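You operate a simulated robot arm through the tools that you are given. There is no shell and no other tool. Be economical: measure what you need, move in short steps, check, and stop when the job is done.

The job below is to be done with a simulated robot arm. You get a single attempt, and the scene is never put back.

Task
Wash the old grease off the black block cheek and wipe it dry.
Fine: sponge pad, dipped in the white wash cup; then the blue cloth takes the foam; put both back.

It is judged by the outcome, as a careful person would: the job done as asked, and still so three seconds after it is handed in. It fails if anything else is knocked over, pushed out of place, dropped, spilled or broken. Flat cloth is picked up by pressing the open fingertips on it (5 to 10 N) and closing them slowly along it; thin cloth reads only 2 to 8 mm in the jaws.

Robot
A 6-joint arm with a two-finger parallel gripper, fixed in place. Base frame: the origin is at the foot of the arm, x ahead of it, y to its left, z up. Units: m, degrees, N and s.
With the tool pointing down near the work surface it reaches from about 0.34 to 0.76 m from the base axis. Its first joint turns from -66.0 to 66.0 degrees. Payload 2.45 kg.
Tool frame: the origin (TCP) lies between the finger pads and is the grasp point; the fingertips stand 0.024 m ahead of it; z points along the fingers, y is the line along which they close. The gripper opens to 0.068 m. The fingers are 0.017 m wide and 0.01 m thick; the gripper's body (0.04 by 0.07 m) begins 0.041 m behind the TCP.
Orientation is that of the tool frame in the base frame, as a unit quaternion [w, x, y, z]. With the fingers straight down and closing along the base's y, the tool's x points along the base's -x, its y along +y and its z along -z.

Tools
- The arm moves only by the tool step_arm. Its argument "rows" is a list of rows, each a list of 3 entries, a list of its own where there are three numbers: the shift along the base's x, y, z in mm, then the turn, a rotation vector about the base's x, y, z in rad, then the opening, from 0 (shut) to 1 (fully open). In form: [[[dx, dy, dz], [wx, wy, wz], gripper], ...]. A call has 1 to 8 rows; each row shifts and turns the commanded pose from where the row before left it. A row lasts 0.2 s, in which the tool goes at most 0.05 m and 8.6 degrees; a call with a longer step from one row to the next is refused whole, and so is a gripper value outside its range. A pose out of reach is approached as far as the arm can. The call stops where the force on the tool passes 40 N (or 10 N more than at its start, if that is more) or the arm is blocked; 0.2 s more then pass. The fingers move at their own pace (about 0.108 m/s each) and stop on an object; they squeeze with about 25 N. The grip force told is the motor's: it shows also when the fingers shut on nothing. Time passes only in rows, and 0.2 s behind the last, so rows that do not move let the fingers close. The reply holds the time, the measured pose of the TCP, the force on the tool along the base axes, the opening and the grip force, in the units named above and with some noise.
- Cameras (640 x 400 px; columns grow to the right, rows downward): "scene" is fixed at [0.1497, 0.4044, 1.4618]; the picture's right is [-0.89, -0.45, 0.00], its down [-0.27, 0.54, -0.79] and it looks along [0.36, -0.71, -0.61] (base axes); focal length 332 px, centre (320, 200). "wrist" rides on the gripper at [-0.032, 0, -0.039] in the tool frame; the picture's right is [0.00, -1.00, 0.00], its down [0.97, 0.00, -0.24] and it looks along [0.24, 0.00, 0.97] (tool axes); focal length 218 px, centre (320, 200). There is no depth. A picture from a camera that has moved, and an enlarged one, comes with that camera's place and axes in the base frame and with its lens.
- camera(camera): a new picture of that camera. The clock stands still meanwhile.
- enlarge(camera, box): a new picture of the part [left, top, right, bottom] of that camera's present view, enlarged. The clock stands still meanwhile.
- sign_off(): hands the job in; it is judged then, once.

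Work in short steps. Places have to be worked out from the pictures, the camera data and where the tool is seen: move nearer, look again, correct. Check each grasp and each placing, and mend what went wrong. You have 120 turns and 84 pictures in all, those below and enlarged ones among them. Open the gripper and draw the arm clear of the work before you hand the job in, unless the task says otherwise; then end with one line.

The tools are called after "Request:" as name(argument=value, ...) on one line, values as JSON. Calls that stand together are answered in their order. step_arm: Moves the arm, as the interface text tells. Its arguments: {"type":"object","properties":{"rows":{"type":"array","items":{"type":"array"}}},"required":["rows"]} The other tools are called the same way: camera (camera) takes a picture; enlarge (camera, box) takes an enlarged picture of a part of a camera's view; sign_off () hands the job in.

At the start:

```text
time: 0.0
tool_pos: [0.344, -0.2675, 1.1983]
orientation: [0.0, 0.0, 1.0, 0.0]
contact_force: [-0.2, 0.8, 1.3]
width: 0.0678
gripper_force: 0.1
```

scene: 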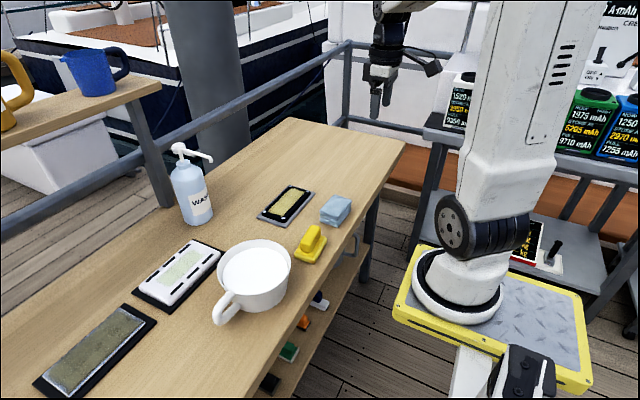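
wrist: 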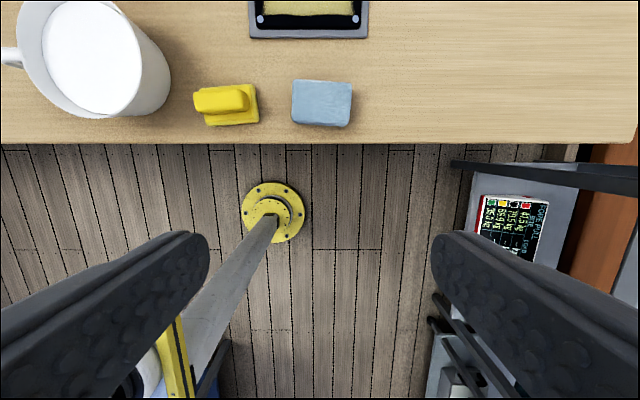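

I start by looking closer at the work objects to tell which block is the black cheek, the pad and the cloth.

Request:
enlarge(camera="scene", box=[220, 170, 380, 270])

Request:
enlarge(camera="scene", box=[20, 220, 300, 395])

```text
4.00 times, centred on (300, 220) of scene
camera zoom: at [0.1497, 0.4044, 1.4618], right [-0.89, -0.45, 0.0], down [-0.27, 0.54, -0.79], along [0.36, -0.71, -0.61], focal length 1328 px, centre (400, 120)
```

zoom: 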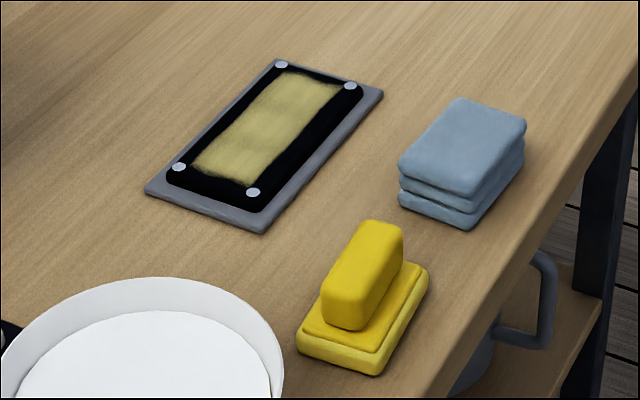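

```text
2.29 times, centred on (160, 308) of scene
camera zoom: at [0.1497, 0.4044, 1.4618], right [-0.89, -0.45, 0.0], down [-0.27, 0.54, -0.79], along [0.36, -0.71, -0.61], focal length 759 px, centre (686, -46)
```

zoom: 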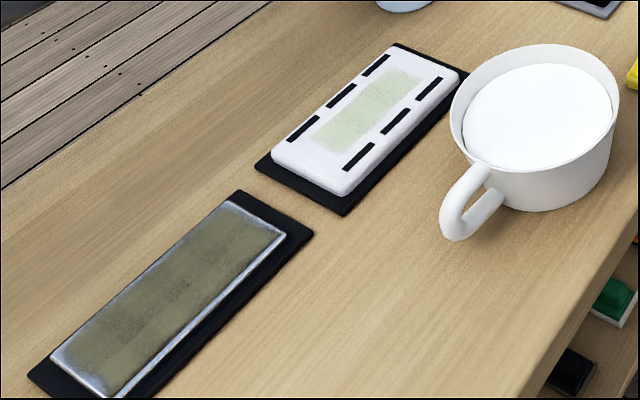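

The black block cheek on its grey plate lies near (0.59, -0.24), the cloth near (0.44, -0.27), the sponge near (0.435, -0.11) and the cup near (0.49, 0.037). I move over the sponge and cloth for a closer wrist view.

Request:
step_arm(rows=[[[30, 20, -20], [0, 0, 0], 1], [[30, 20, -30], [0, 0, 0], 1], [[30, 20, -30], [0, 0, 0], 1], [[20, 20, -20], [0, 0, 0], 1], [[0, 0, 0], [0, 0, 0], 1]])

Request:
camera(camera="wrist")

```text
time: 1.2
tool_pos: [0.4543, -0.1871, 1.0978]
orientation: [-0.001, 0.0, 1.0, 0.0]
contact_force: [-0.4, 0.7, 0.3]
width: 0.0679
gripper_force: 0.1
```

```text
79 pictures are left
camera wrist: at [0.4875, -0.1878, 1.1372], right [0.0, -1.0, 0.0], down [-0.97, 0.0, 0.24], along [-0.24, 0.0, -0.97], focal length 218 px, centre (320, 200)
```

wrist: 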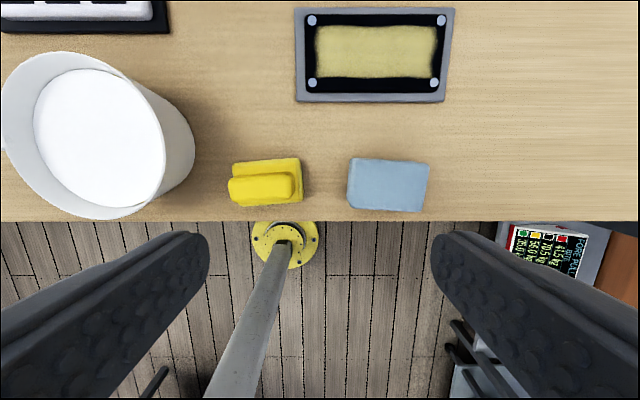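

The sponge handle is centred near (0.440, -0.118), running along y, so the fingers must close along x. I turn the tool 90° about z while moving above the sponge.

Request:
step_arm(rows=[[[-2, 9, 0], [0, 0, 0.14], 1], [[-2, 9, 0], [0, 0, 0.14], 1], [[-2, 9, 0], [0, 0, 0.14], 1], [[-2, 9, 0], [0, 0, 0.14], 1], [[-2, 9, 0], [0, 0, 0.14], 1], [[-2, 9, 0], [0, 0, 0.14], 1], [[-2, 9, 0], [0, 0, 0.14], 1], [[0, 6, 0], [0, 0, 0.14], 1]])

Request:
step_arm(rows=[[[0, 0, -20], [0, 0, 0.14], 1], [[0, 0, -20], [0, 0, 0.14], 1], [[0, 0, -20], [0, 0, 0.14], 1], [[0, 0, -10], [0, 0, 0.0308], 1], [[0, 0, 0], [0, 0, 0], 1]])

Request:
camera(camera="wrist")

Request:
camera(camera="scene")

```text
time: 3.0
tool_pos: [0.4385, -0.1194, 1.0978]
orientation: [0.0, -0.532, 0.847, 0.001]
contact_force: [-0.1, 1.0, -0.4]
width: 0.0679
gripper_force: 0.0
```

```text
time: 4.2
tool_pos: [0.4389, -0.1203, 1.027]
orientation: [-0.001, 0.708, -0.706, 0.0]
contact_force: [0.0, 0.5, 0.4]
width: 0.0682
gripper_force: 0.1
```

```text
78 pictures are left
camera wrist: at [0.44, -0.0876, 1.0662], right [1.0, 0.0, 0.0], down [0.0, -0.97, 0.24], along [0.0, -0.24, -0.97], focal length 218 px, centre (320, 200)
```

wrist: 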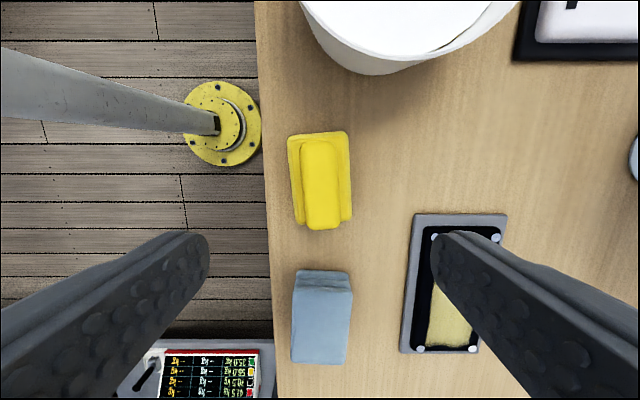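

```text
77 pictures are left
```

scene: 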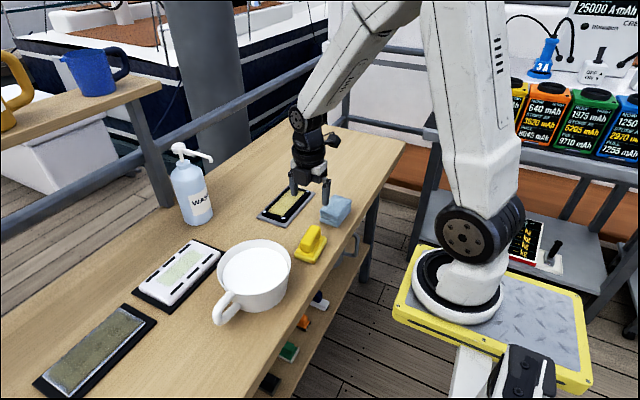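

The handle top is centred at about (0.441, -0.118), 30 mm wide, top near z 0.89. I go down to TCP z ≈ 0.895, fingers open either side of the handle and above the pad base.

Request:
step_arm(rows=[[[1, 2, -30], [0, 0, 0], 1], [[1, 0, -30], [0, 0, 0], 1], [[0, 0, -30], [0, 0, 0], 1], [[0, 0, -20], [0, 0, 0], 1], [[0, 0, -12], [0, 0, 0], 1], [[0, 0, -10], [0, 0, 0], 1], [[0, 0, 0], [0, 0, 0], 1]])

Request:
enlarge(camera="scene", box=[260, 180, 380, 280])

Request:
camera(camera="wrist")

```text
time: 5.8
tool_pos: [0.4419, -0.1184, 0.895]
orientation: [0.001, 0.708, -0.707, 0.0]
contact_force: [-0.6, 0.2, -0.7]
width: 0.0676
gripper_force: 0.0
```

```text
4.00 times, centred on (320, 230) of scene
camera zoom: at [0.1497, 0.4044, 1.4618], right [-0.89, -0.45, 0.0], down [-0.27, 0.54, -0.79], along [0.36, -0.71, -0.61], focal length 1328 px, centre (320, 80)
```

zoom: 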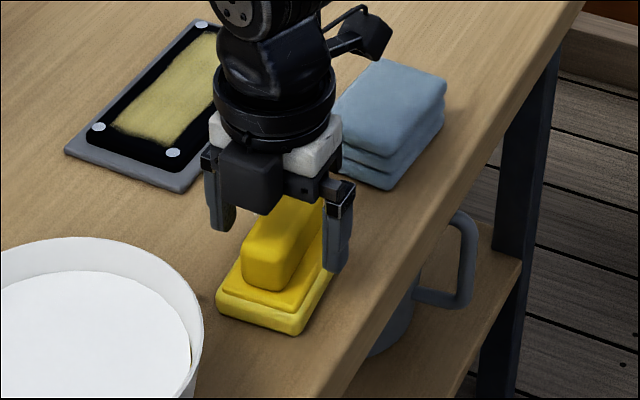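

```text
75 pictures are left
camera wrist: at [0.4426, -0.0863, 0.9341], right [1.0, 0.0, 0.0], down [0.0, -0.97, 0.24], along [0.0, -0.24, -0.97], focal length 218 px, centre (320, 200)
```

wrist: 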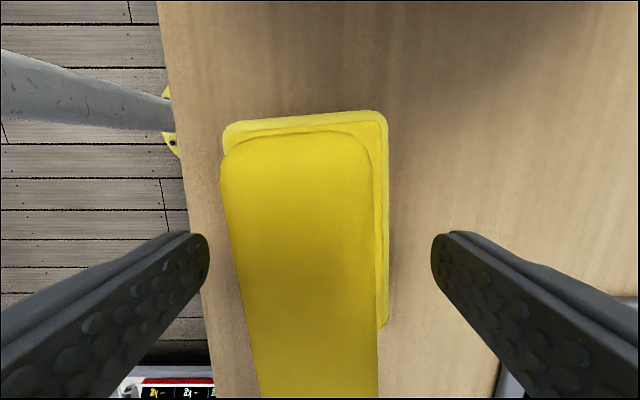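

The handle is between the fingers, yawed a few degrees. I turn 0.07 rad to match, drop 2 mm and close.

Request:
step_arm(rows=[[[-1, 0, -2], [0, 0, 0.07], 1], [[0, 0, 0], [0, 0, 0], 0.5], [[0, 0, 0], [0, 0, 0], 0.2], [[0, 0, 0], [0, 0, 0], 0.2], [[0, 0, 0], [0, 0, 0], 0.2]])

Request:
step_arm(rows=[[[0, 0, 10], [0, 0, 0], 0.2], [[0, 0, 20], [0, 0, 0], 0.2], [[0, 0, 30], [0, 0, 0], 0.2], [[0, 0, 40], [0, 0, 0], 0.2], [[0, 0, 40], [0, 0, 0], 0.2], [[0, 0, 0], [0, 0, 0], 0.2]])

Request:
camera(camera="scene")

Request:
camera(camera="wrist")

```text
time: 7.0
tool_pos: [0.441, -0.1178, 0.8931]
orientation: [0.0, 0.731, -0.682, 0.0]
contact_force: [0.0, -0.7, 0.2]
width: 0.0295
gripper_force: 25.0
```

```text
time: 8.4
tool_pos: [0.4415, -0.1173, 1.0346]
orientation: [0.0, 0.732, -0.682, 0.0]
contact_force: [-0.2, -0.4, -0.4]
width: 0.0295
gripper_force: 24.9
```

```text
74 pictures are left
```

scene: 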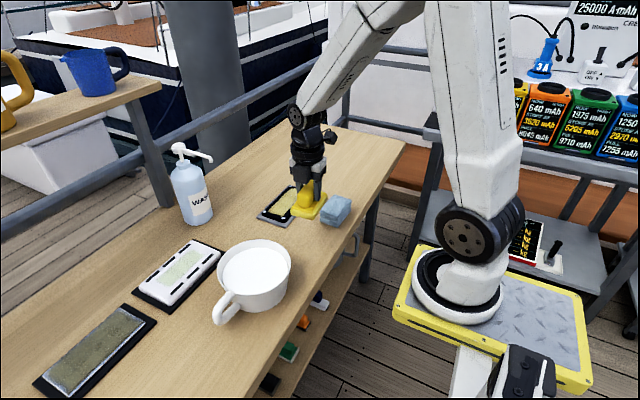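

```text
73 pictures are left
camera wrist: at [0.4385, -0.0846, 1.0737], right [1.0, 0.07, 0.0], down [0.07, -0.97, 0.24], along [0.02, -0.24, -0.97], focal length 218 px, centre (320, 200)
```

wrist: 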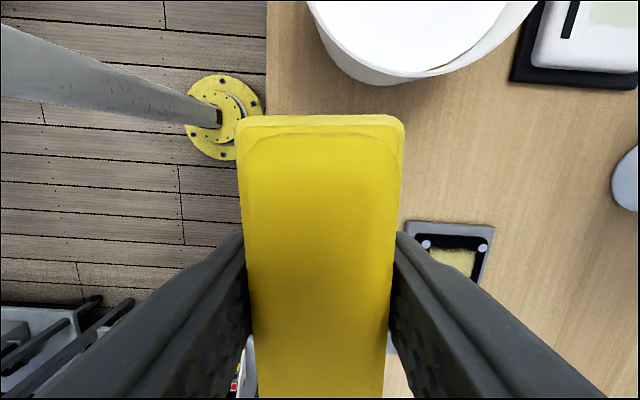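

The sponge is held (29.5 mm); its bottom is about 53 mm below the TCP. I enlarge the cup to measure rim, wash level and centre before dipping.

Request:
enlarge(camera="scene", box=[196, 230, 308, 330])

```text
4.00 times, centred on (252, 280) of scene
camera zoom: at [0.1497, 0.4044, 1.4618], right [-0.89, -0.45, 0.0], down [-0.27, 0.54, -0.79], along [0.36, -0.71, -0.61], focal length 1328 px, centre (592, -120)
```

zoom: 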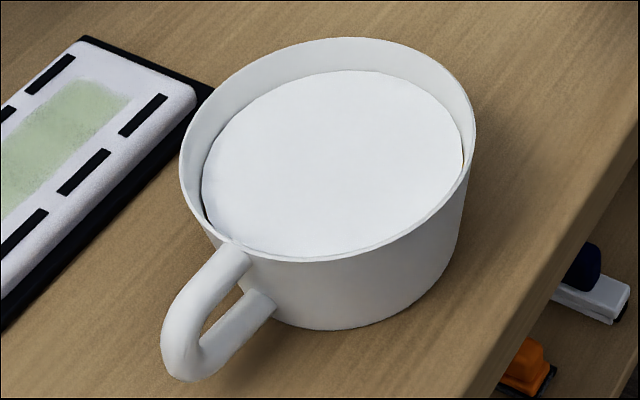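

The rim is at z≈0.915, centre ≈(0.493, 0.045), wash level ≈0.898, inner radius ≈70 mm. I move the sponge above it, squaring up the yaw, and check from the scene camera before dipping.

Request:
step_arm(rows=[[[10, 32, 0], [0, 0, -0.02], 0.2], [[10, 32, 0], [0, 0, -0.02], 0.2], [[11, 32, 0], [0, 0, -0.03], 0.2], [[10, 33, 0], [0, 0, 0], 0.2], [[10, 33, 0], [0, 0, 0], 0.2], [[0, 0, -20], [0, 0, 0], 0.2], [[0, 0, -20], [0, 0, 0], 0.2], [[0, 0, 0], [0, 0, 0], 0.2]])

Request:
enlarge(camera="scene", box=[188, 190, 316, 330])

Request:
camera(camera="wrist")

```text
time: 10.2
tool_pos: [0.4914, 0.047, 0.9937]
orientation: [0.001, 0.707, -0.707, -0.001]
contact_force: [0.2, -0.1, -1.1]
width: 0.0292
gripper_force: 24.8
```

```text
2.86 times, centred on (252, 260) of scene
camera zoom: at [0.1497, 0.4044, 1.4618], right [-0.89, -0.45, 0.0], down [-0.27, 0.54, -0.79], along [0.36, -0.71, -0.61], focal length 948 px, centre (514, 29)
```

zoom: 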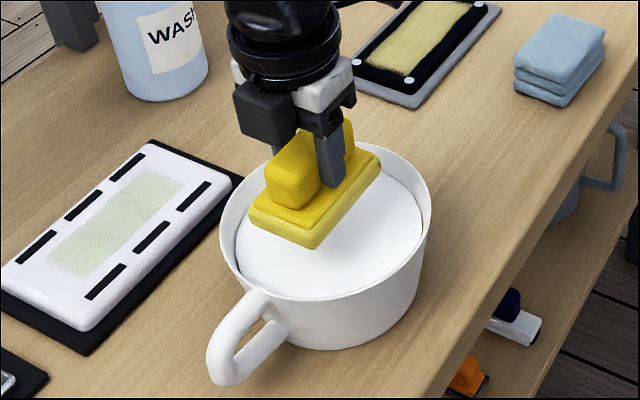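

```text
70 pictures are left
camera wrist: at [0.4917, 0.0784, 1.0324], right [1.0, 0.0, 0.0], down [0.0, -0.97, 0.24], along [0.0, -0.24, -0.97], focal length 218 px, centre (320, 200)
```

wrist: 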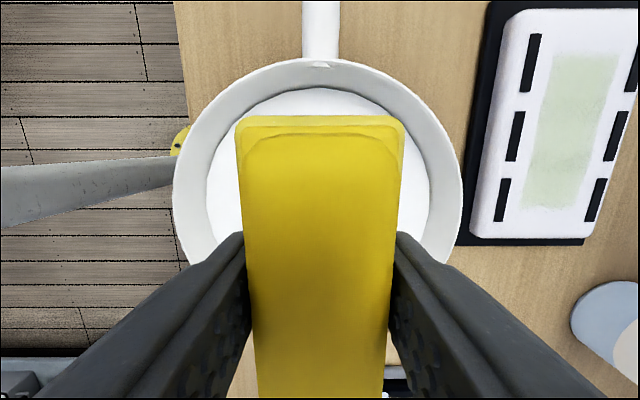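

The wrist view fixes the cup centre at about (0.4905, 0.040). I shift 7 mm in -y and dip straight down to TCP 0.93, dwell, and come up slowly to drain.

Request:
step_arm(rows=[[[-1, -7, 0], [0, 0, 0], 0.2], [[0, 0, -20], [0, 0, 0], 0.2], [[0, 0, -15], [0, 0, 0], 0.2], [[0, 0, -15], [0, 0, 0], 0.2], [[0, 0, -13], [0, 0, 0], 0.2], [[0, 0, 0], [0, 0, 0], 0.2], [[0, 0, 0], [0, 0, 0], 0.2]])

Request:
enlarge(camera="scene", box=[188, 190, 316, 330])

```text
time: 11.8
tool_pos: [0.4903, 0.0382, 0.9303]
orientation: [-0.001, -0.707, 0.707, 0.0]
contact_force: [0.2, -0.2, -1.4]
width: 0.0297
gripper_force: 25.0
```

```text
2.86 times, centred on (252, 260) of scene
camera zoom: at [0.1497, 0.4044, 1.4618], right [-0.89, -0.45, 0.0], down [-0.27, 0.54, -0.79], along [0.36, -0.71, -0.61], focal length 948 px, centre (514, 29)
```

zoom: 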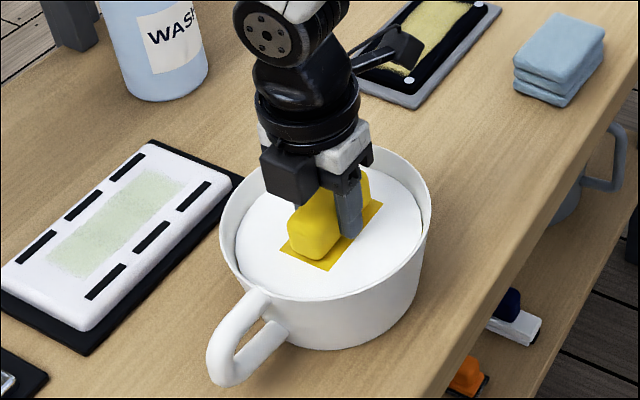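

The pad is immersed to its upper step. I lift it out and let it drain over the cup.

Request:
step_arm(rows=[[[0, 0, 10], [0, 0, 0], 0.2], [[0, 0, 15], [0, 0, 0], 0.2], [[0, 0, 15], [0, 0, 0], 0.2], [[0, 0, 0], [0, 0, 0], 0.2], [[0, 0, 0], [0, 0, 0], 0.2], [[0, 0, 0], [0, 0, 0], 0.2], [[0, 0, 0], [0, 0, 0], 0.2], [[0, 0, 0], [0, 0, 0], 0.2]])

Request:
enlarge(camera="scene", box=[188, 190, 316, 330])

```text
time: 13.6
tool_pos: [0.4911, 0.0367, 0.9693]
orientation: [0.0, -0.707, 0.707, 0.001]
contact_force: [-0.5, 0.6, -0.7]
width: 0.0297
gripper_force: 25.4
```

```text
2.86 times, centred on (252, 260) of scene
camera zoom: at [0.1497, 0.4044, 1.4618], right [-0.89, -0.45, 0.0], down [-0.27, 0.54, -0.79], along [0.36, -0.71, -0.61], focal length 948 px, centre (514, 29)
```

zoom: 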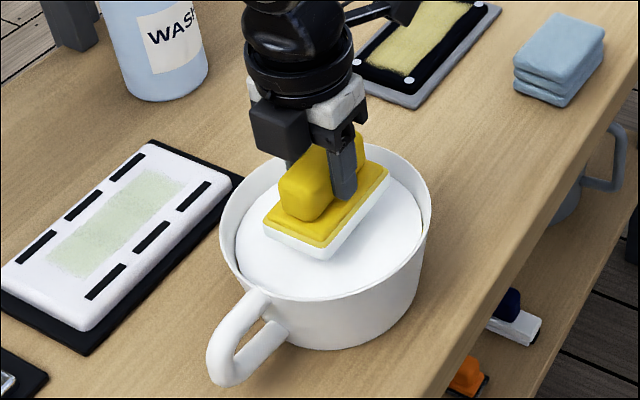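

The pad is foamy. I lift and carry it over the black cheek, hovering at about (0.592, -0.25).

Request:
step_arm(rows=[[[0, 0, 30], [0, 0, 0], 0.2], [[0, 0, 15], [0, 0, 0], 0.2], [[16, -48, 0], [0, 0, 0], 0.2], [[16, -47, 0], [0, 0, 0], 0.2], [[16, -47, 0], [0, 0, 0], 0.2], [[17, -47, 0], [0, 0, 0], 0.2], [[17, -47, 0], [0, 0, 0], 0.2], [[17, -47, -30], [0, 0, 0], 0.2]])

Request:
step_arm(rows=[[[0, 0, -20], [0, 0, 0], 0.2], [[0, 0, -10], [0, 0, 0], 0.2], [[0, 0, 0], [0, 0, 0], 0.2]])

Request:
camera(camera="wrist")

Request:
enlarge(camera="scene", box=[220, 140, 348, 240])

```text
refused: row 3 steps farther than a row can; nothing moved
```

```text
time: 14.4
tool_pos: [0.4912, 0.0372, 0.9413]
orientation: [0.0, 0.707, -0.707, 0.0]
contact_force: [0.8, -0.1, 0.0]
width: 0.0297
gripper_force: 24.5
```

```text
67 pictures are left
camera wrist: at [0.4918, 0.0693, 0.9792], right [1.0, 0.0, 0.0], down [0.0, -0.97, 0.24], along [0.0, -0.24, -0.97], focal length 218 px, centre (320, 200)
```

wrist: 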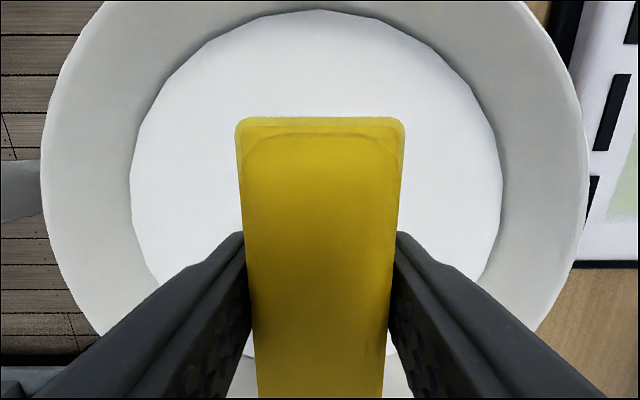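

```text
4.00 times, centred on (284, 190) of scene
camera zoom: at [0.1497, 0.4044, 1.4618], right [-0.89, -0.45, 0.0], down [-0.27, 0.54, -0.79], along [0.36, -0.71, -0.61], focal length 1328 px, centre (464, 240)
```

zoom: 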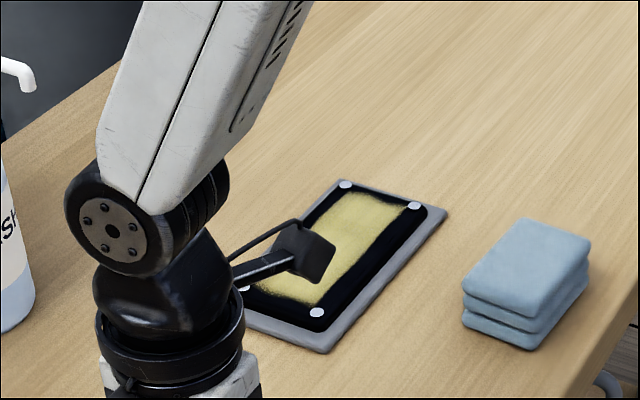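

The carry was refused for a step slightly too long, so the arm only dipped again inside the cup, harmlessly. I rise first, then carry with shorter steps.

Request:
step_arm(rows=[[[0, 0, 15], [0, 0, 0], 0.2], [[0, 0, 15], [0, 0, 0], 0.2], [[0, 0, 0], [0, 0, 0], 0.2], [[0, 0, 0], [0, 0, 0], 0.2], [[0, 0, 0], [0, 0, 0], 0.2], [[0, 0, 25], [0, 0, 0], 0.2], [[0, 0, 20], [0, 0, 0], 0.2], [[0, 0, 0], [0, 0, 0], 0.2]])

Request:
step_arm(rows=[[[12, -36, 0], [0, 0, 0], 0.2], [[13, -36, 0], [0, 0, 0], 0.2], [[13, -36, 0], [0, 0, 0], 0.2], [[13, -36, 0], [0, 0, 0], 0.2], [[13, -36, 0], [0, 0, 0], 0.2], [[13, -36, 0], [0, 0, 0], 0.2], [[12, -36, 0], [0, 0, 0], 0.2], [[12, -36, -30], [0, 0, 0], 0.2]])

Request:
camera(camera="wrist")

Request:
enlarge(camera="scene", box=[220, 140, 348, 240])

```text
time: 16.2
tool_pos: [0.4908, 0.0396, 1.0163]
orientation: [0.001, -0.707, 0.707, 0.0]
contact_force: [0.3, -0.6, -1.1]
width: 0.0294
gripper_force: 24.7
```

```text
time: 18.0
tool_pos: [0.5936, -0.2473, 0.9852]
orientation: [0.0, -0.707, 0.707, -0.001]
contact_force: [0.0, 0.1, -0.5]
width: 0.0294
gripper_force: 25.2
```

```text
65 pictures are left
camera wrist: at [0.5933, -0.2167, 1.0248], right [1.0, 0.0, 0.0], down [0.0, -0.97, 0.24], along [0.0, -0.24, -0.97], focal length 218 px, centre (320, 200)
```

wrist: 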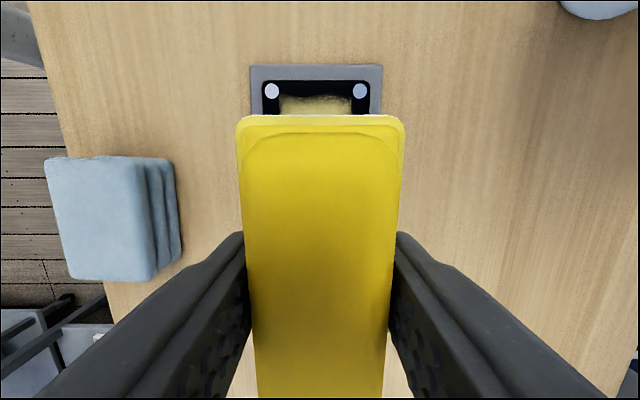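

```text
4.00 times, centred on (284, 190) of scene
camera zoom: at [0.1497, 0.4044, 1.4618], right [-0.89, -0.45, 0.0], down [-0.28, 0.54, -0.79], along [0.36, -0.71, -0.61], focal length 1328 px, centre (464, 240)
```

zoom: 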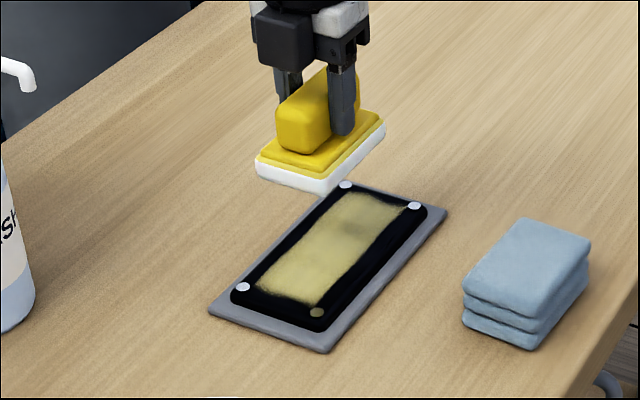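

The cheek centre is x≈0.590, grease from y≈-0.181 to -0.321. I centre over it and descend gently looking for contact.

Request:
step_arm(rows=[[[-3, -4, -30], [0, 0, 0], 0.2], [[0, 0, -25], [0, 0, 0], 0.2], [[0, 0, -10], [0, 0, 0], 0.2], [[0, 0, -5], [0, 0, 0], 0.2], [[0, 0, -3], [0, 0, 0], 0.2], [[0, 0, 0], [0, 0, 0], 0.2]])

Request:
enlarge(camera="scene", box=[220, 140, 348, 240])

```text
time: 19.4
tool_pos: [0.588, -0.2534, 0.9139]
orientation: [0.0, 0.708, -0.707, 0.0]
contact_force: [-1.1, -0.1, -1.2]
width: 0.0296
gripper_force: 25.0
```

```text
4.00 times, centred on (284, 190) of scene
camera zoom: at [0.1497, 0.4044, 1.4618], right [-0.89, -0.45, 0.0], down [-0.27, 0.54, -0.79], along [0.36, -0.71, -0.61], focal length 1328 px, centre (464, 240)
```

zoom: 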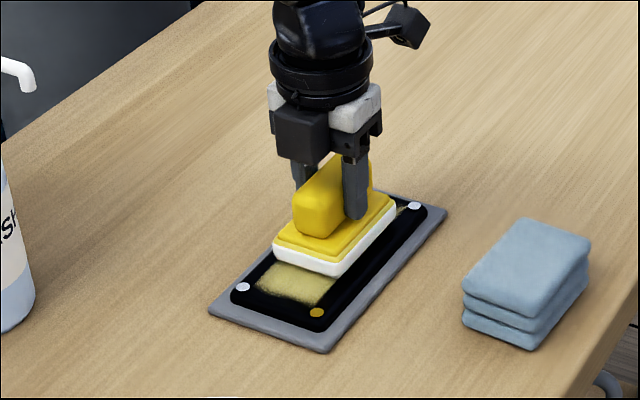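

No contact yet (about 5 mm of gap remains by sight). I continue down in 2 mm steps.

Request:
step_arm(rows=[[[2, 1, -2], [0, 0, 0], 0.2], [[0, 0, -2], [0, 0, 0], 0.2], [[0, 0, -1], [0, 0, 0], 0.2], [[0, 0, 0], [0, 0, 0], 0.2]])

```text
time: 20.4
tool_pos: [0.5908, -0.2521, 0.9093]
orientation: [0.001, -0.707, 0.707, 0.0]
contact_force: [-6.5, 5.9, 14.3]
width: 0.0297
gripper_force: 25.0
```

Contact at TCP ≈0.910 with 14 N; I ease up 0.7 mm to lighten it before stroking.

Request:
step_arm(rows=[[[0, 0, 0.7], [0, 0, 0], 0.2], [[0, 0, 0], [0, 0, 0], 0.2]])

```text
time: 21.0
tool_pos: [0.5903, -0.2523, 0.9089]
orientation: [0.001, -0.707, 0.707, 0.0]
contact_force: [-5.1, 4.4, 11.9]
width: 0.0296
gripper_force: 25.1
```

Still 12 N; I lift another 1 mm and make a first short stroke along +y.

Request:
step_arm(rows=[[[0, 0, 1], [0, 0, 0], 0.2], [[0, 8, 0], [0, 0, 0], 0.2], [[0, 8, 0], [0, 0, 0], 0.2], [[0, 8, 0], [0, 0, 0], 0.2], [[0, 8, 0], [0, 0, 0], 0.2]])

Request:
enlarge(camera="scene", box=[220, 140, 348, 240])

```text
time: 22.2
tool_pos: [0.5916, -0.2209, 0.9087]
orientation: [0.0, 0.707, -0.707, 0.0]
contact_force: [-0.1, 0.5, -0.3]
width: 0.0296
gripper_force: 25.1
```

```text
4.00 times, centred on (284, 190) of scene
camera zoom: at [0.1497, 0.4044, 1.4618], right [-0.89, -0.45, 0.0], down [-0.27, 0.54, -0.79], along [0.36, -0.71, -0.61], focal length 1328 px, centre (464, 240)
```

zoom: 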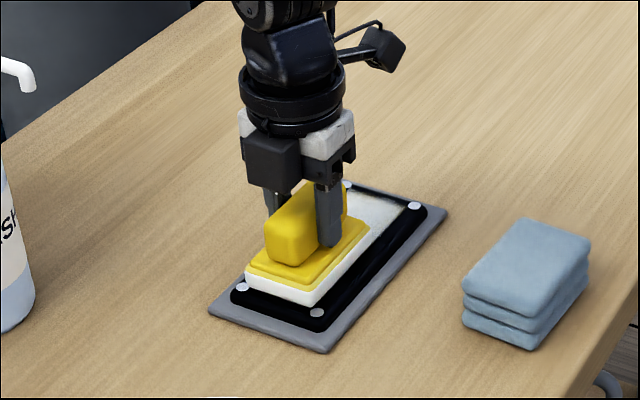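

The stroked area turns to white foam. The force dropped to zero, so I press 1 mm and stroke the length to the far end.

Request:
step_arm(rows=[[[0, 4, -1], [0, 0, 0], 0.2], [[0, -10, -0.5], [0, 0, 0], 0.2], [[0, -10, 0], [0, 0, 0], 0.2], [[0, -10, 0], [0, 0, 0], 0.2], [[0, -10, 0], [0, 0, 0], 0.2], [[0, -10, 0], [0, 0, 0], 0.2], [[0, -10, 0], [0, 0, 0], 0.2], [[0, -8, 0], [0, 0, 0], 0.2]])

Request:
enlarge(camera="scene", box=[220, 140, 348, 240])

```text
time: 24.0
tool_pos: [0.5924, -0.2852, 0.91]
orientation: [0.001, -0.707, 0.707, -0.001]
contact_force: [2.4, 10.4, 13.9]
width: 0.0296
gripper_force: 24.8
```

```text
4.00 times, centred on (284, 190) of scene
camera zoom: at [0.1495, 0.4048, 1.4617], right [-0.89, -0.45, 0.0], down [-0.27, 0.54, -0.79], along [0.36, -0.71, -0.61], focal length 1328 px, centre (464, 240)
```

zoom: 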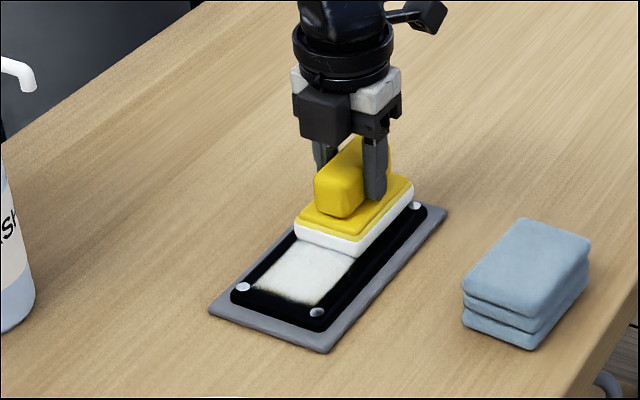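

Most is foamed; the +y end and long edges show a faint grease line. I ease 0.5 mm and stroke back with small sideways offsets to cover the edges.

Request:
step_arm(rows=[[[-6, -3, 0.5], [0, 0, 0], 0.2], [[0, 10, 0], [0, 0, 0], 0.2], [[0, 12, 0], [0, 0, 0], 0.2], [[0, 12, 0], [0, 0, 0], 0.2], [[0, 12, 0], [0, 0, 0], 0.2], [[0, 12, 0], [0, 0, 0], 0.2], [[0, 14, 0], [0, 0, 0], 0.2], [[6, 0, 0], [0, 0, 0], 0.2]])

Request:
step_arm(rows=[[[6, 0, 0], [0, 0, 0], 0.2], [[0, -12, 0], [0, 0, 0], 0.2], [[0, -12, 0], [0, 0, 0], 0.2], [[0, -12, 0], [0, 0, 0], 0.2], [[0, -12, 0], [0, 0, 0], 0.2], [[0, -12, 0], [0, 0, 0], 0.2], [[0, -12, 0], [0, 0, 0], 0.2], [[-6, 0, 0], [0, 0, 0], 0.2]])

Request:
enlarge(camera="scene", box=[220, 140, 348, 240])

```text
time: 25.8
tool_pos: [0.5894, -0.2141, 0.9078]
orientation: [0.001, 0.707, -0.707, -0.002]
contact_force: [-16.1, -2.7, 22.8]
width: 0.0294
gripper_force: 25.4
```

```text
time: 26.3
tool_pos: [0.5959, -0.2142, 0.9092]
orientation: [-0.001, -0.707, 0.707, 0.004]
contact_force: [-6.2, 2.2, 9.5]
width: 0.0293
gripper_force: 25.0
stopped in row 2: the force on the tool passed its limit (the readings are from after the stop); the commanded pose is now the measured one
```

```text
4.00 times, centred on (284, 190) of scene
camera zoom: at [0.1493, 0.4046, 1.4618], right [-0.89, -0.45, 0.0], down [-0.27, 0.54, -0.79], along [0.36, -0.71, -0.61], focal length 1328 px, centre (464, 240)
```

zoom: 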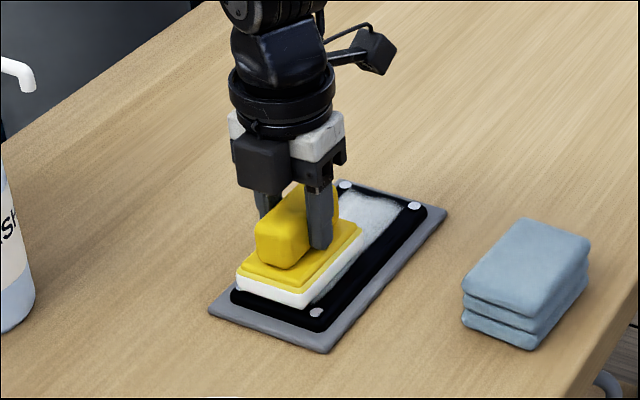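

Force ran up while the pad dragged sideways; the plate has not moved. I lighten by 1 mm and finish the stroke toward -y.

Request:
step_arm(rows=[[[0, 0, 1], [0, 0, 0], 0.2], [[0, -8, 0], [0, 0, 0], 0.2], [[0, -10, 0], [0, 0, 0], 0.2], [[0, -10, 0], [0, 0, 0], 0.2], [[0, -12, 0], [0, 0, 0], 0.2]])

```text
time: 27.5
tool_pos: [0.5958, -0.2555, 0.9089]
orientation: [-0.001, -0.707, 0.707, 0.004]
contact_force: [0.9, 1.0, 1.0]
width: 0.0296
gripper_force: 24.8
```

Force is nearly nil, so I add 0.7 mm pressure and go on to the -y end.

Request:
step_arm(rows=[[[0, 10, -0.7], [0, 0, 0], 0.2], [[0, -12, 0], [0, 0, 0], 0.2], [[0, -10, 0], [0, 0, 0], 0.2], [[0, -10, 0], [0, 0, 0], 0.2], [[0, -12, 0], [0, 0, 0], 0.2]])

Request:
step_arm(rows=[[[0, 0, 5], [0, 0, 0], 0.2], [[0, 0, 20], [0, 0, 0], 0.2], [[-20, 40, 20], [0, 0, 0], 0.2], [[-30, 30, 15], [0, 0, 0], 0.2], [[-30, 30, 0], [0, 0, 0], 0.2], [[0, 0, 0], [0, 0, 0], 0.2]])

Request:
enlarge(camera="scene", box=[230, 165, 330, 240])

Request:
camera(camera="scene")

```text
time: 28.7
tool_pos: [0.5956, -0.2908, 0.9082]
orientation: [-0.002, -0.707, 0.708, 0.004]
contact_force: [-0.3, 2.6, 2.6]
width: 0.0292
gripper_force: 25.0
```

```text
time: 30.1
tool_pos: [0.5162, -0.1876, 0.9689]
orientation: [0.0, -0.707, 0.707, 0.003]
contact_force: [-0.7, 0.6, -0.2]
width: 0.0295
gripper_force: 24.9
```

```text
5.33 times, centred on (280, 202) of scene
camera zoom: at [0.1497, 0.4044, 1.4618], right [-0.89, -0.45, 0.0], down [-0.27, 0.54, -0.79], along [0.36, -0.71, -0.61], focal length 1770 px, centre (533, 187)
```

zoom: 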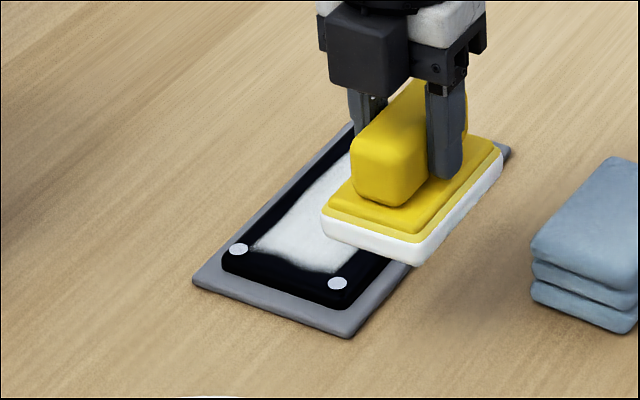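

```text
58 pictures are left
```

scene: 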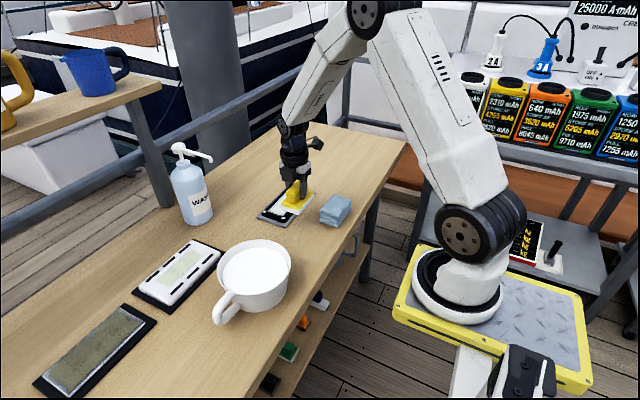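

The near end is clean foam. I move the sponge out of the line of sight, toward its home, to see the far end before putting it down.

Request:
step_arm(rows=[[[-25, 25, 0], [0, 0, 0.035], 0.2], [[-25, 25, 0], [0, 0, 0.035], 0.2], [[-25, 20, 0], [0, 0, 0], 0.2], [[0, 0, 0], [0, 0, 0], 0.2]])

Request:
enlarge(camera="scene", box=[230, 165, 330, 240])

```text
time: 31.1
tool_pos: [0.4416, -0.118, 0.9676]
orientation: [0.001, 0.732, -0.682, -0.005]
contact_force: [0.7, -0.2, -0.3]
width: 0.0295
gripper_force: 25.1
```

```text
5.33 times, centred on (280, 202) of scene
camera zoom: at [0.1497, 0.4044, 1.4618], right [-0.89, -0.45, 0.0], down [-0.27, 0.54, -0.79], along [0.36, -0.71, -0.61], focal length 1770 px, centre (533, 187)
```

zoom: 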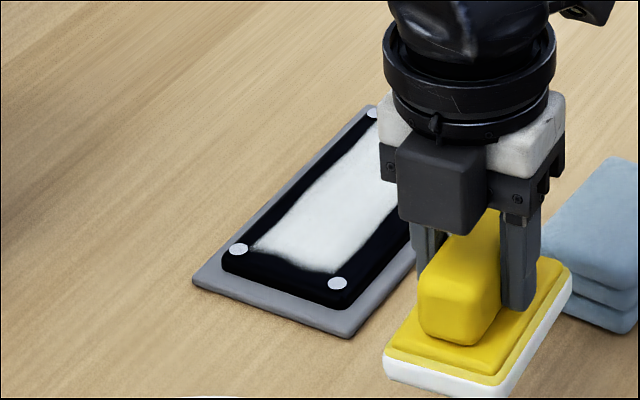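

The far end is still hidden by the wrist. I rise and slide a bit in +y for a full view.

Request:
step_arm(rows=[[[0, 10, 40], [0, 0, 0], 0.2], [[0, 35, 20], [0, 0, 0], 0.2], [[0, 35, 0], [0, 0, 0], 0.2], [[0, 0, 0], [0, 0, 0], 0.2]])

Request:
enlarge(camera="scene", box=[240, 165, 340, 240])

Request:
camera(camera="wrist")

```text
time: 32.1
tool_pos: [0.4435, -0.0373, 1.0286]
orientation: [0.001, 0.731, -0.682, -0.004]
contact_force: [-0.3, -0.3, -1.2]
width: 0.0293
gripper_force: 25.2
```

```text
5.33 times, centred on (290, 202) of scene
camera zoom: at [0.1497, 0.4044, 1.4618], right [-0.89, -0.45, 0.0], down [-0.28, 0.54, -0.79], along [0.36, -0.71, -0.61], focal length 1770 px, centre (480, 187)
```

zoom: 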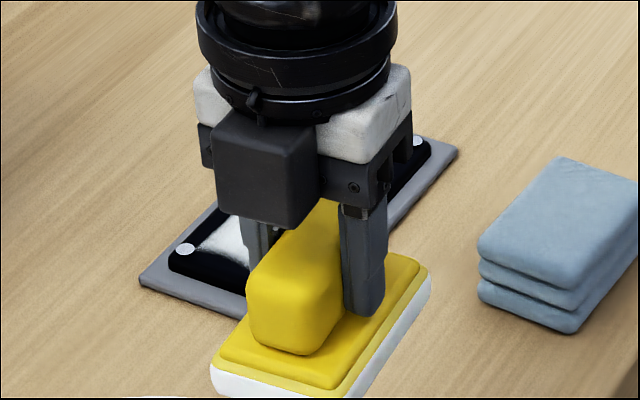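

```text
55 pictures are left
camera wrist: at [0.4418, -0.006, 1.0671], right [1.0, 0.07, -0.01], down [0.07, -0.97, 0.23], along [0.01, -0.23, -0.97], focal length 218 px, centre (320, 200)
```

wrist: 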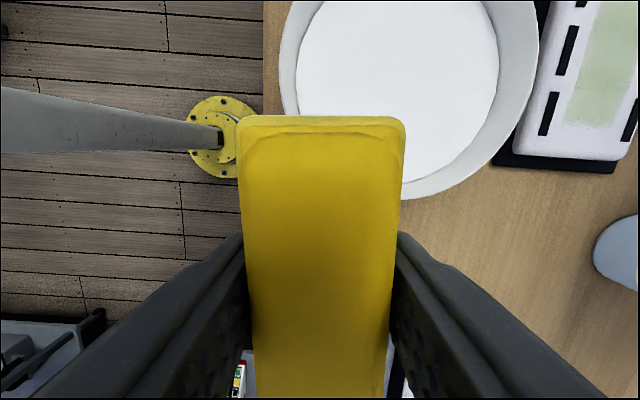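

That blocks the line of sight; earlier, from near the cup, the plate was visible, so I shift to +x.

Request:
step_arm(rows=[[[35, 10, 0], [0, 0, 0], 0.2], [[35, 10, 0], [0, 0, 0], 0.2], [[35, 10, 0], [0, 0, 0], 0.2], [[0, 0, 0], [0, 0, 0], 0.2]])

Request:
enlarge(camera="scene", box=[240, 165, 340, 240])

```text
time: 33.1
tool_pos: [0.5495, -0.0082, 1.0271]
orientation: [0.0, 0.731, -0.682, -0.004]
contact_force: [-0.3, -0.3, -0.5]
width: 0.0292
gripper_force: 25.3
```

```text
5.33 times, centred on (290, 202) of scene
camera zoom: at [0.1497, 0.4044, 1.4618], right [-0.89, -0.45, 0.0], down [-0.27, 0.54, -0.79], along [0.36, -0.71, -0.61], focal length 1770 px, centre (480, 187)
```

zoom: 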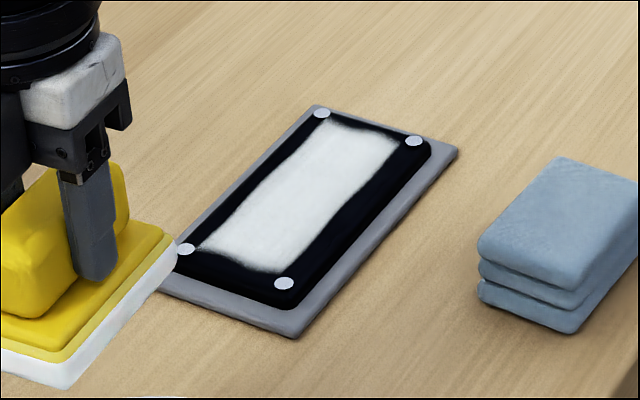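

All the grease is now white foam. I carry the sponge back above its home spot (0.441, -0.118) and lower it to the bench.

Request:
step_arm(rows=[[[-27, -27, 0], [0, 0, 0], 0.2], [[-27, -27, 0], [0, 0, 0], 0.2], [[-27, -28, 0], [0, 0, 0], 0.2], [[-27, -28, 0], [0, 0, 0], 0.2], [[0, 0, -40], [0, 0, 0], 0.2], [[0, 0, -40], [0, 0, 0], 0.2], [[0, 0, -30], [0, 0, 0], 0.2], [[0, 0, -15], [0, 0, 0], 0.2]])

```text
time: 34.9
tool_pos: [0.4377, -0.1188, 0.9022]
orientation: [0.0, 0.731, -0.682, -0.004]
contact_force: [-0.5, -0.2, -1.3]
width: 0.0292
gripper_force: 24.6
```

I correct x by 3 mm and set it down in small steps until contact.

Request:
step_arm(rows=[[[3, 1, -4], [0, 0, 0], 0.2], [[0, 0, -3], [0, 0, 0], 0.2], [[0, 0, -2], [0, 0, 0], 0.2], [[0, 0, 0], [0, 0, 0], 0.2]])

```text
time: 35.9
tool_pos: [0.4403, -0.1183, 0.8925]
orientation: [0.0, 0.731, -0.682, -0.004]
contact_force: [0.9, -0.4, -1.0]
width: 0.0295
gripper_force: 24.9
```

No contact yet; I lower 1 mm at a time.

Request:
step_arm(rows=[[[0, 0, -1], [0, 0, 0], 0.2], [[0, 0, 0], [0, 0, 0], 0.2]])

Request:
enlarge(camera="scene", box=[260, 200, 360, 275])

```text
time: 36.5
tool_pos: [0.44, -0.1184, 0.8932]
orientation: [0.001, 0.731, -0.682, -0.005]
contact_force: [0.6, 0.9, -0.8]
width: 0.0298
gripper_force: 24.7
```

```text
5.33 times, centred on (310, 238) of scene
camera zoom: at [0.1497, 0.4044, 1.4618], right [-0.89, -0.45, 0.0], down [-0.27, 0.54, -0.79], along [0.36, -0.71, -0.61], focal length 1770 px, centre (373, 0)
```

zoom: 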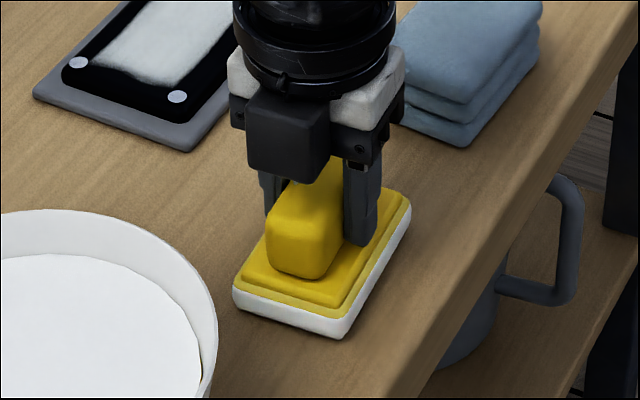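

Request:
step_arm(rows=[[[0, 0, -1], [0, 0, 0], 0.2], [[0, 0, -0.5], [0, 0, 0], 0.2], [[0, 0, 0], [0, 0, 0], 0.2]])

```text
time: 37.3
tool_pos: [0.4418, -0.119, 0.8918]
orientation: [0.001, 0.731, -0.682, -0.004]
contact_force: [-7.0, 0.4, 20.3]
width: 0.0297
gripper_force: 25.5
```

The pad is on the bench (20 N). I ease 1 mm, open the fingers, and rise straight up.

Request:
step_arm(rows=[[[0, 0, 1], [0, 0, 0], 0.2], [[0, 0, 0], [0, 0, 0], 0.6], [[0, 0, 0], [0, 0, 0], 1], [[0, 0, 0], [0, 0, 0], 1], [[0, 0, 30], [0, 0, 0], 1], [[0, 0, 40], [0, 0, 0], 1], [[0, 0, 40], [0, 0, 0], 1], [[0, 0, 0], [0, 0, 0], 1]])

Request:
camera(camera="wrist")

Request:
enlarge(camera="scene", box=[260, 180, 380, 270])

```text
time: 39.1
tool_pos: [0.4401, -0.1198, 1.0041]
orientation: [0.001, 0.731, -0.682, -0.004]
contact_force: [0.2, 0.1, 0.4]
width: 0.0681
gripper_force: 0.1
```

```text
52 pictures are left
camera wrist: at [0.4389, -0.0873, 1.0428], right [1.0, 0.07, -0.01], down [0.07, -0.97, 0.23], along [0.01, -0.23, -0.97], focal length 218 px, centre (320, 200)
```

wrist: 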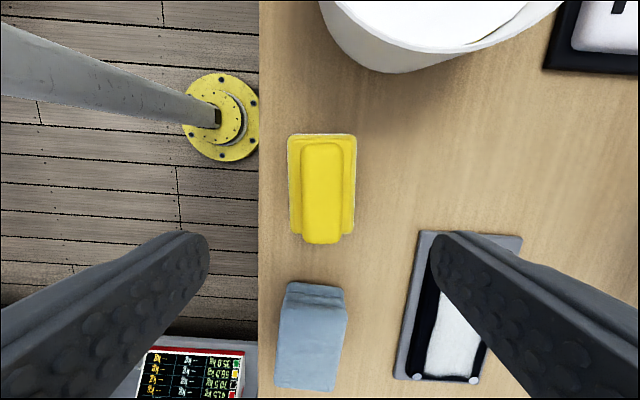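

```text
4.44 times, centred on (320, 225) of scene
camera zoom: at [0.1497, 0.4044, 1.4618], right [-0.89, -0.45, 0.0], down [-0.27, 0.54, -0.79], along [0.36, -0.71, -0.61], focal length 1475 px, centre (320, 89)
```

zoom: 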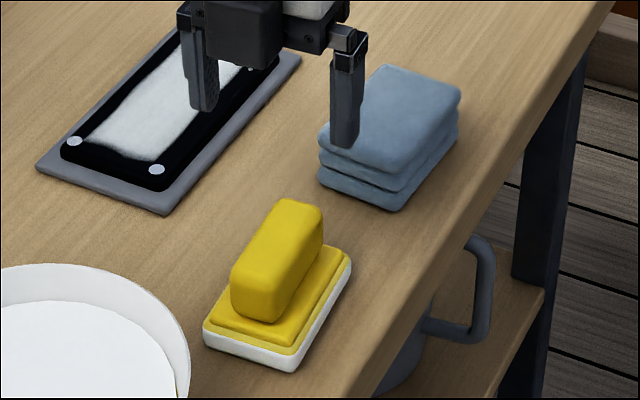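

The sponge is back on its spot. I move above the cloth at about (0.442, -0.272) and look.

Request:
step_arm(rows=[[[0, -38, 0], [0, 0, 0], 1], [[0, -38, 0], [0, 0, 0], 1], [[1, -38, 0], [0, 0, 0], 1], [[1, -38, 0], [0, 0, 0], 1], [[0, 0, -20], [0, 0, 0], 1], [[0, 0, 0], [0, 0, 0], 1]])

Request:
camera(camera="wrist")

Request:
enlarge(camera="scene", box=[300, 165, 380, 235])

```text
time: 40.5
tool_pos: [0.4412, -0.2713, 0.9831]
orientation: [0.001, 0.731, -0.682, -0.005]
contact_force: [-0.8, 0.1, 0.5]
width: 0.0683
gripper_force: 0.1
```

```text
50 pictures are left
camera wrist: at [0.44, -0.2403, 1.0219], right [1.0, 0.07, -0.01], down [0.07, -0.97, 0.23], along [0.01, -0.23, -0.97], focal length 218 px, centre (320, 200)
```

wrist: 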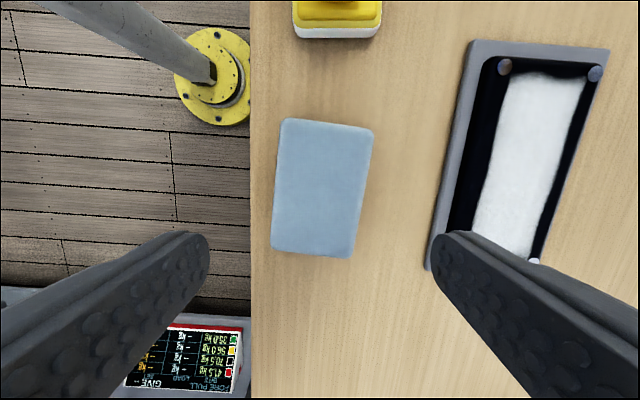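

```text
5.71 times, centred on (340, 200) of scene
camera zoom: at [0.1497, 0.4044, 1.4618], right [-0.89, -0.45, 0.0], down [-0.27, 0.54, -0.79], along [0.36, -0.71, -0.61], focal length 1897 px, centre (206, 200)
```

zoom: 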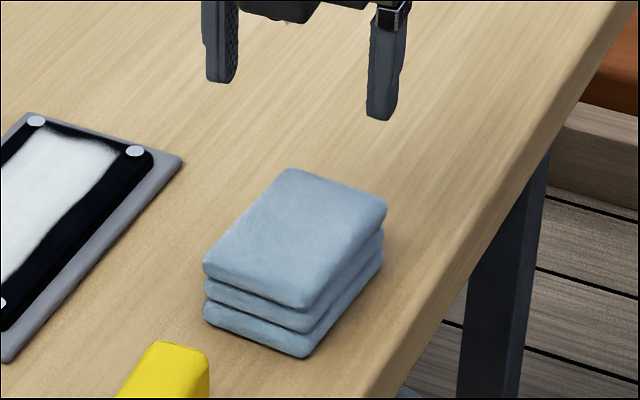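

The folded cloth is centred at (0.441, -0.2675), ~60 mm wide along x, yawed about -0.07 rad. I turn to align, descend part way and recheck since clearance is only ~4 mm a side.

Request:
step_arm(rows=[[[0, 4, 0], [0, 0, -0.14], 1], [[0, 0, -25], [0, 0, 0], 1], [[0, 0, -25], [0, 0, 0], 1], [[0, 0, -18], [0, 0, 0], 1], [[0, 0, 0], [0, 0, 0], 1]])

Request:
camera(camera="wrist")

Request:
enlarge(camera="scene", box=[300, 165, 380, 235])

```text
time: 41.7
tool_pos: [0.4429, -0.2659, 0.9153]
orientation: [0.0, -0.681, 0.732, 0.004]
contact_force: [-0.4, -0.3, -0.2]
width: 0.068
gripper_force: 0.0
```

```text
48 pictures are left
camera wrist: at [0.4463, -0.2351, 0.9543], right [1.0, -0.07, -0.01], down [-0.07, -0.97, 0.24], along [-0.02, -0.23, -0.97], focal length 218 px, centre (320, 200)
```

wrist: 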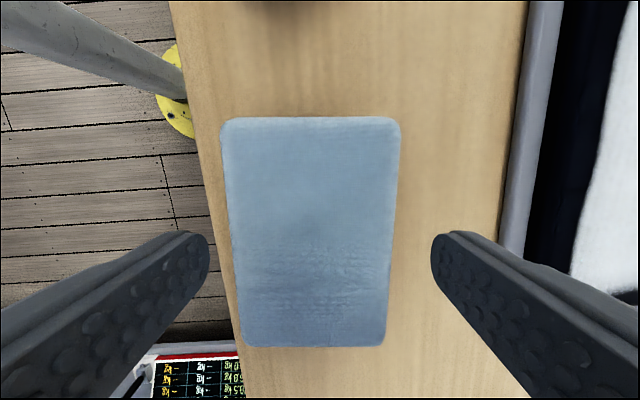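

```text
5.71 times, centred on (340, 200) of scene
camera zoom: at [0.1497, 0.4044, 1.4618], right [-0.89, -0.45, 0.0], down [-0.27, 0.54, -0.79], along [0.36, -0.71, -0.61], focal length 1897 px, centre (206, 200)
```

zoom: 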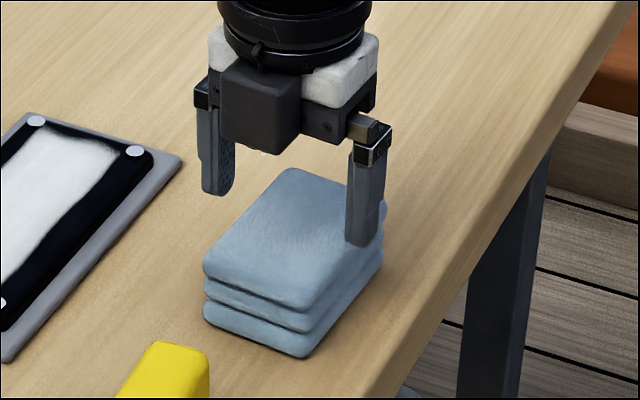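

Yaw matches; the cloth sits about 2.5 mm to -x of the jaw centre. I shift and descend slowly with force watch.

Request:
step_arm(rows=[[[-2.5, -1, -6], [0, 0, 0], 1], [[0, 0, -8], [0, 0, 0], 1], [[0, 0, -6], [0, 0, 0], 1], [[0, 0, 0], [0, 0, 0], 1]])

Request:
camera(camera="wrist")

Request:
enlarge(camera="scene", box=[300, 165, 380, 235])

```text
time: 42.7
tool_pos: [0.4391, -0.2667, 0.8958]
orientation: [-0.001, -0.682, 0.732, 0.004]
contact_force: [0.9, -0.8, -0.1]
width: 0.068
gripper_force: 0.1
```

```text
46 pictures are left
camera wrist: at [0.443, -0.236, 0.934], right [1.0, -0.07, -0.01], down [-0.07, -0.97, 0.23], along [-0.02, -0.23, -0.97], focal length 218 px, centre (320, 200)
```

wrist: 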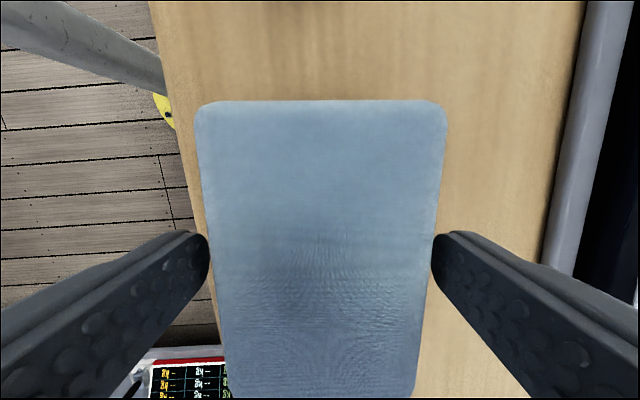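

```text
5.71 times, centred on (340, 200) of scene
camera zoom: at [0.1497, 0.4044, 1.4618], right [-0.89, -0.45, 0.0], down [-0.27, 0.54, -0.79], along [0.36, -0.71, -0.61], focal length 1897 px, centre (206, 200)
```

zoom: 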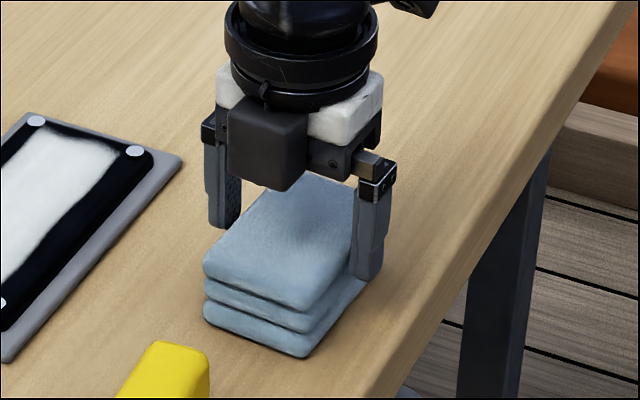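

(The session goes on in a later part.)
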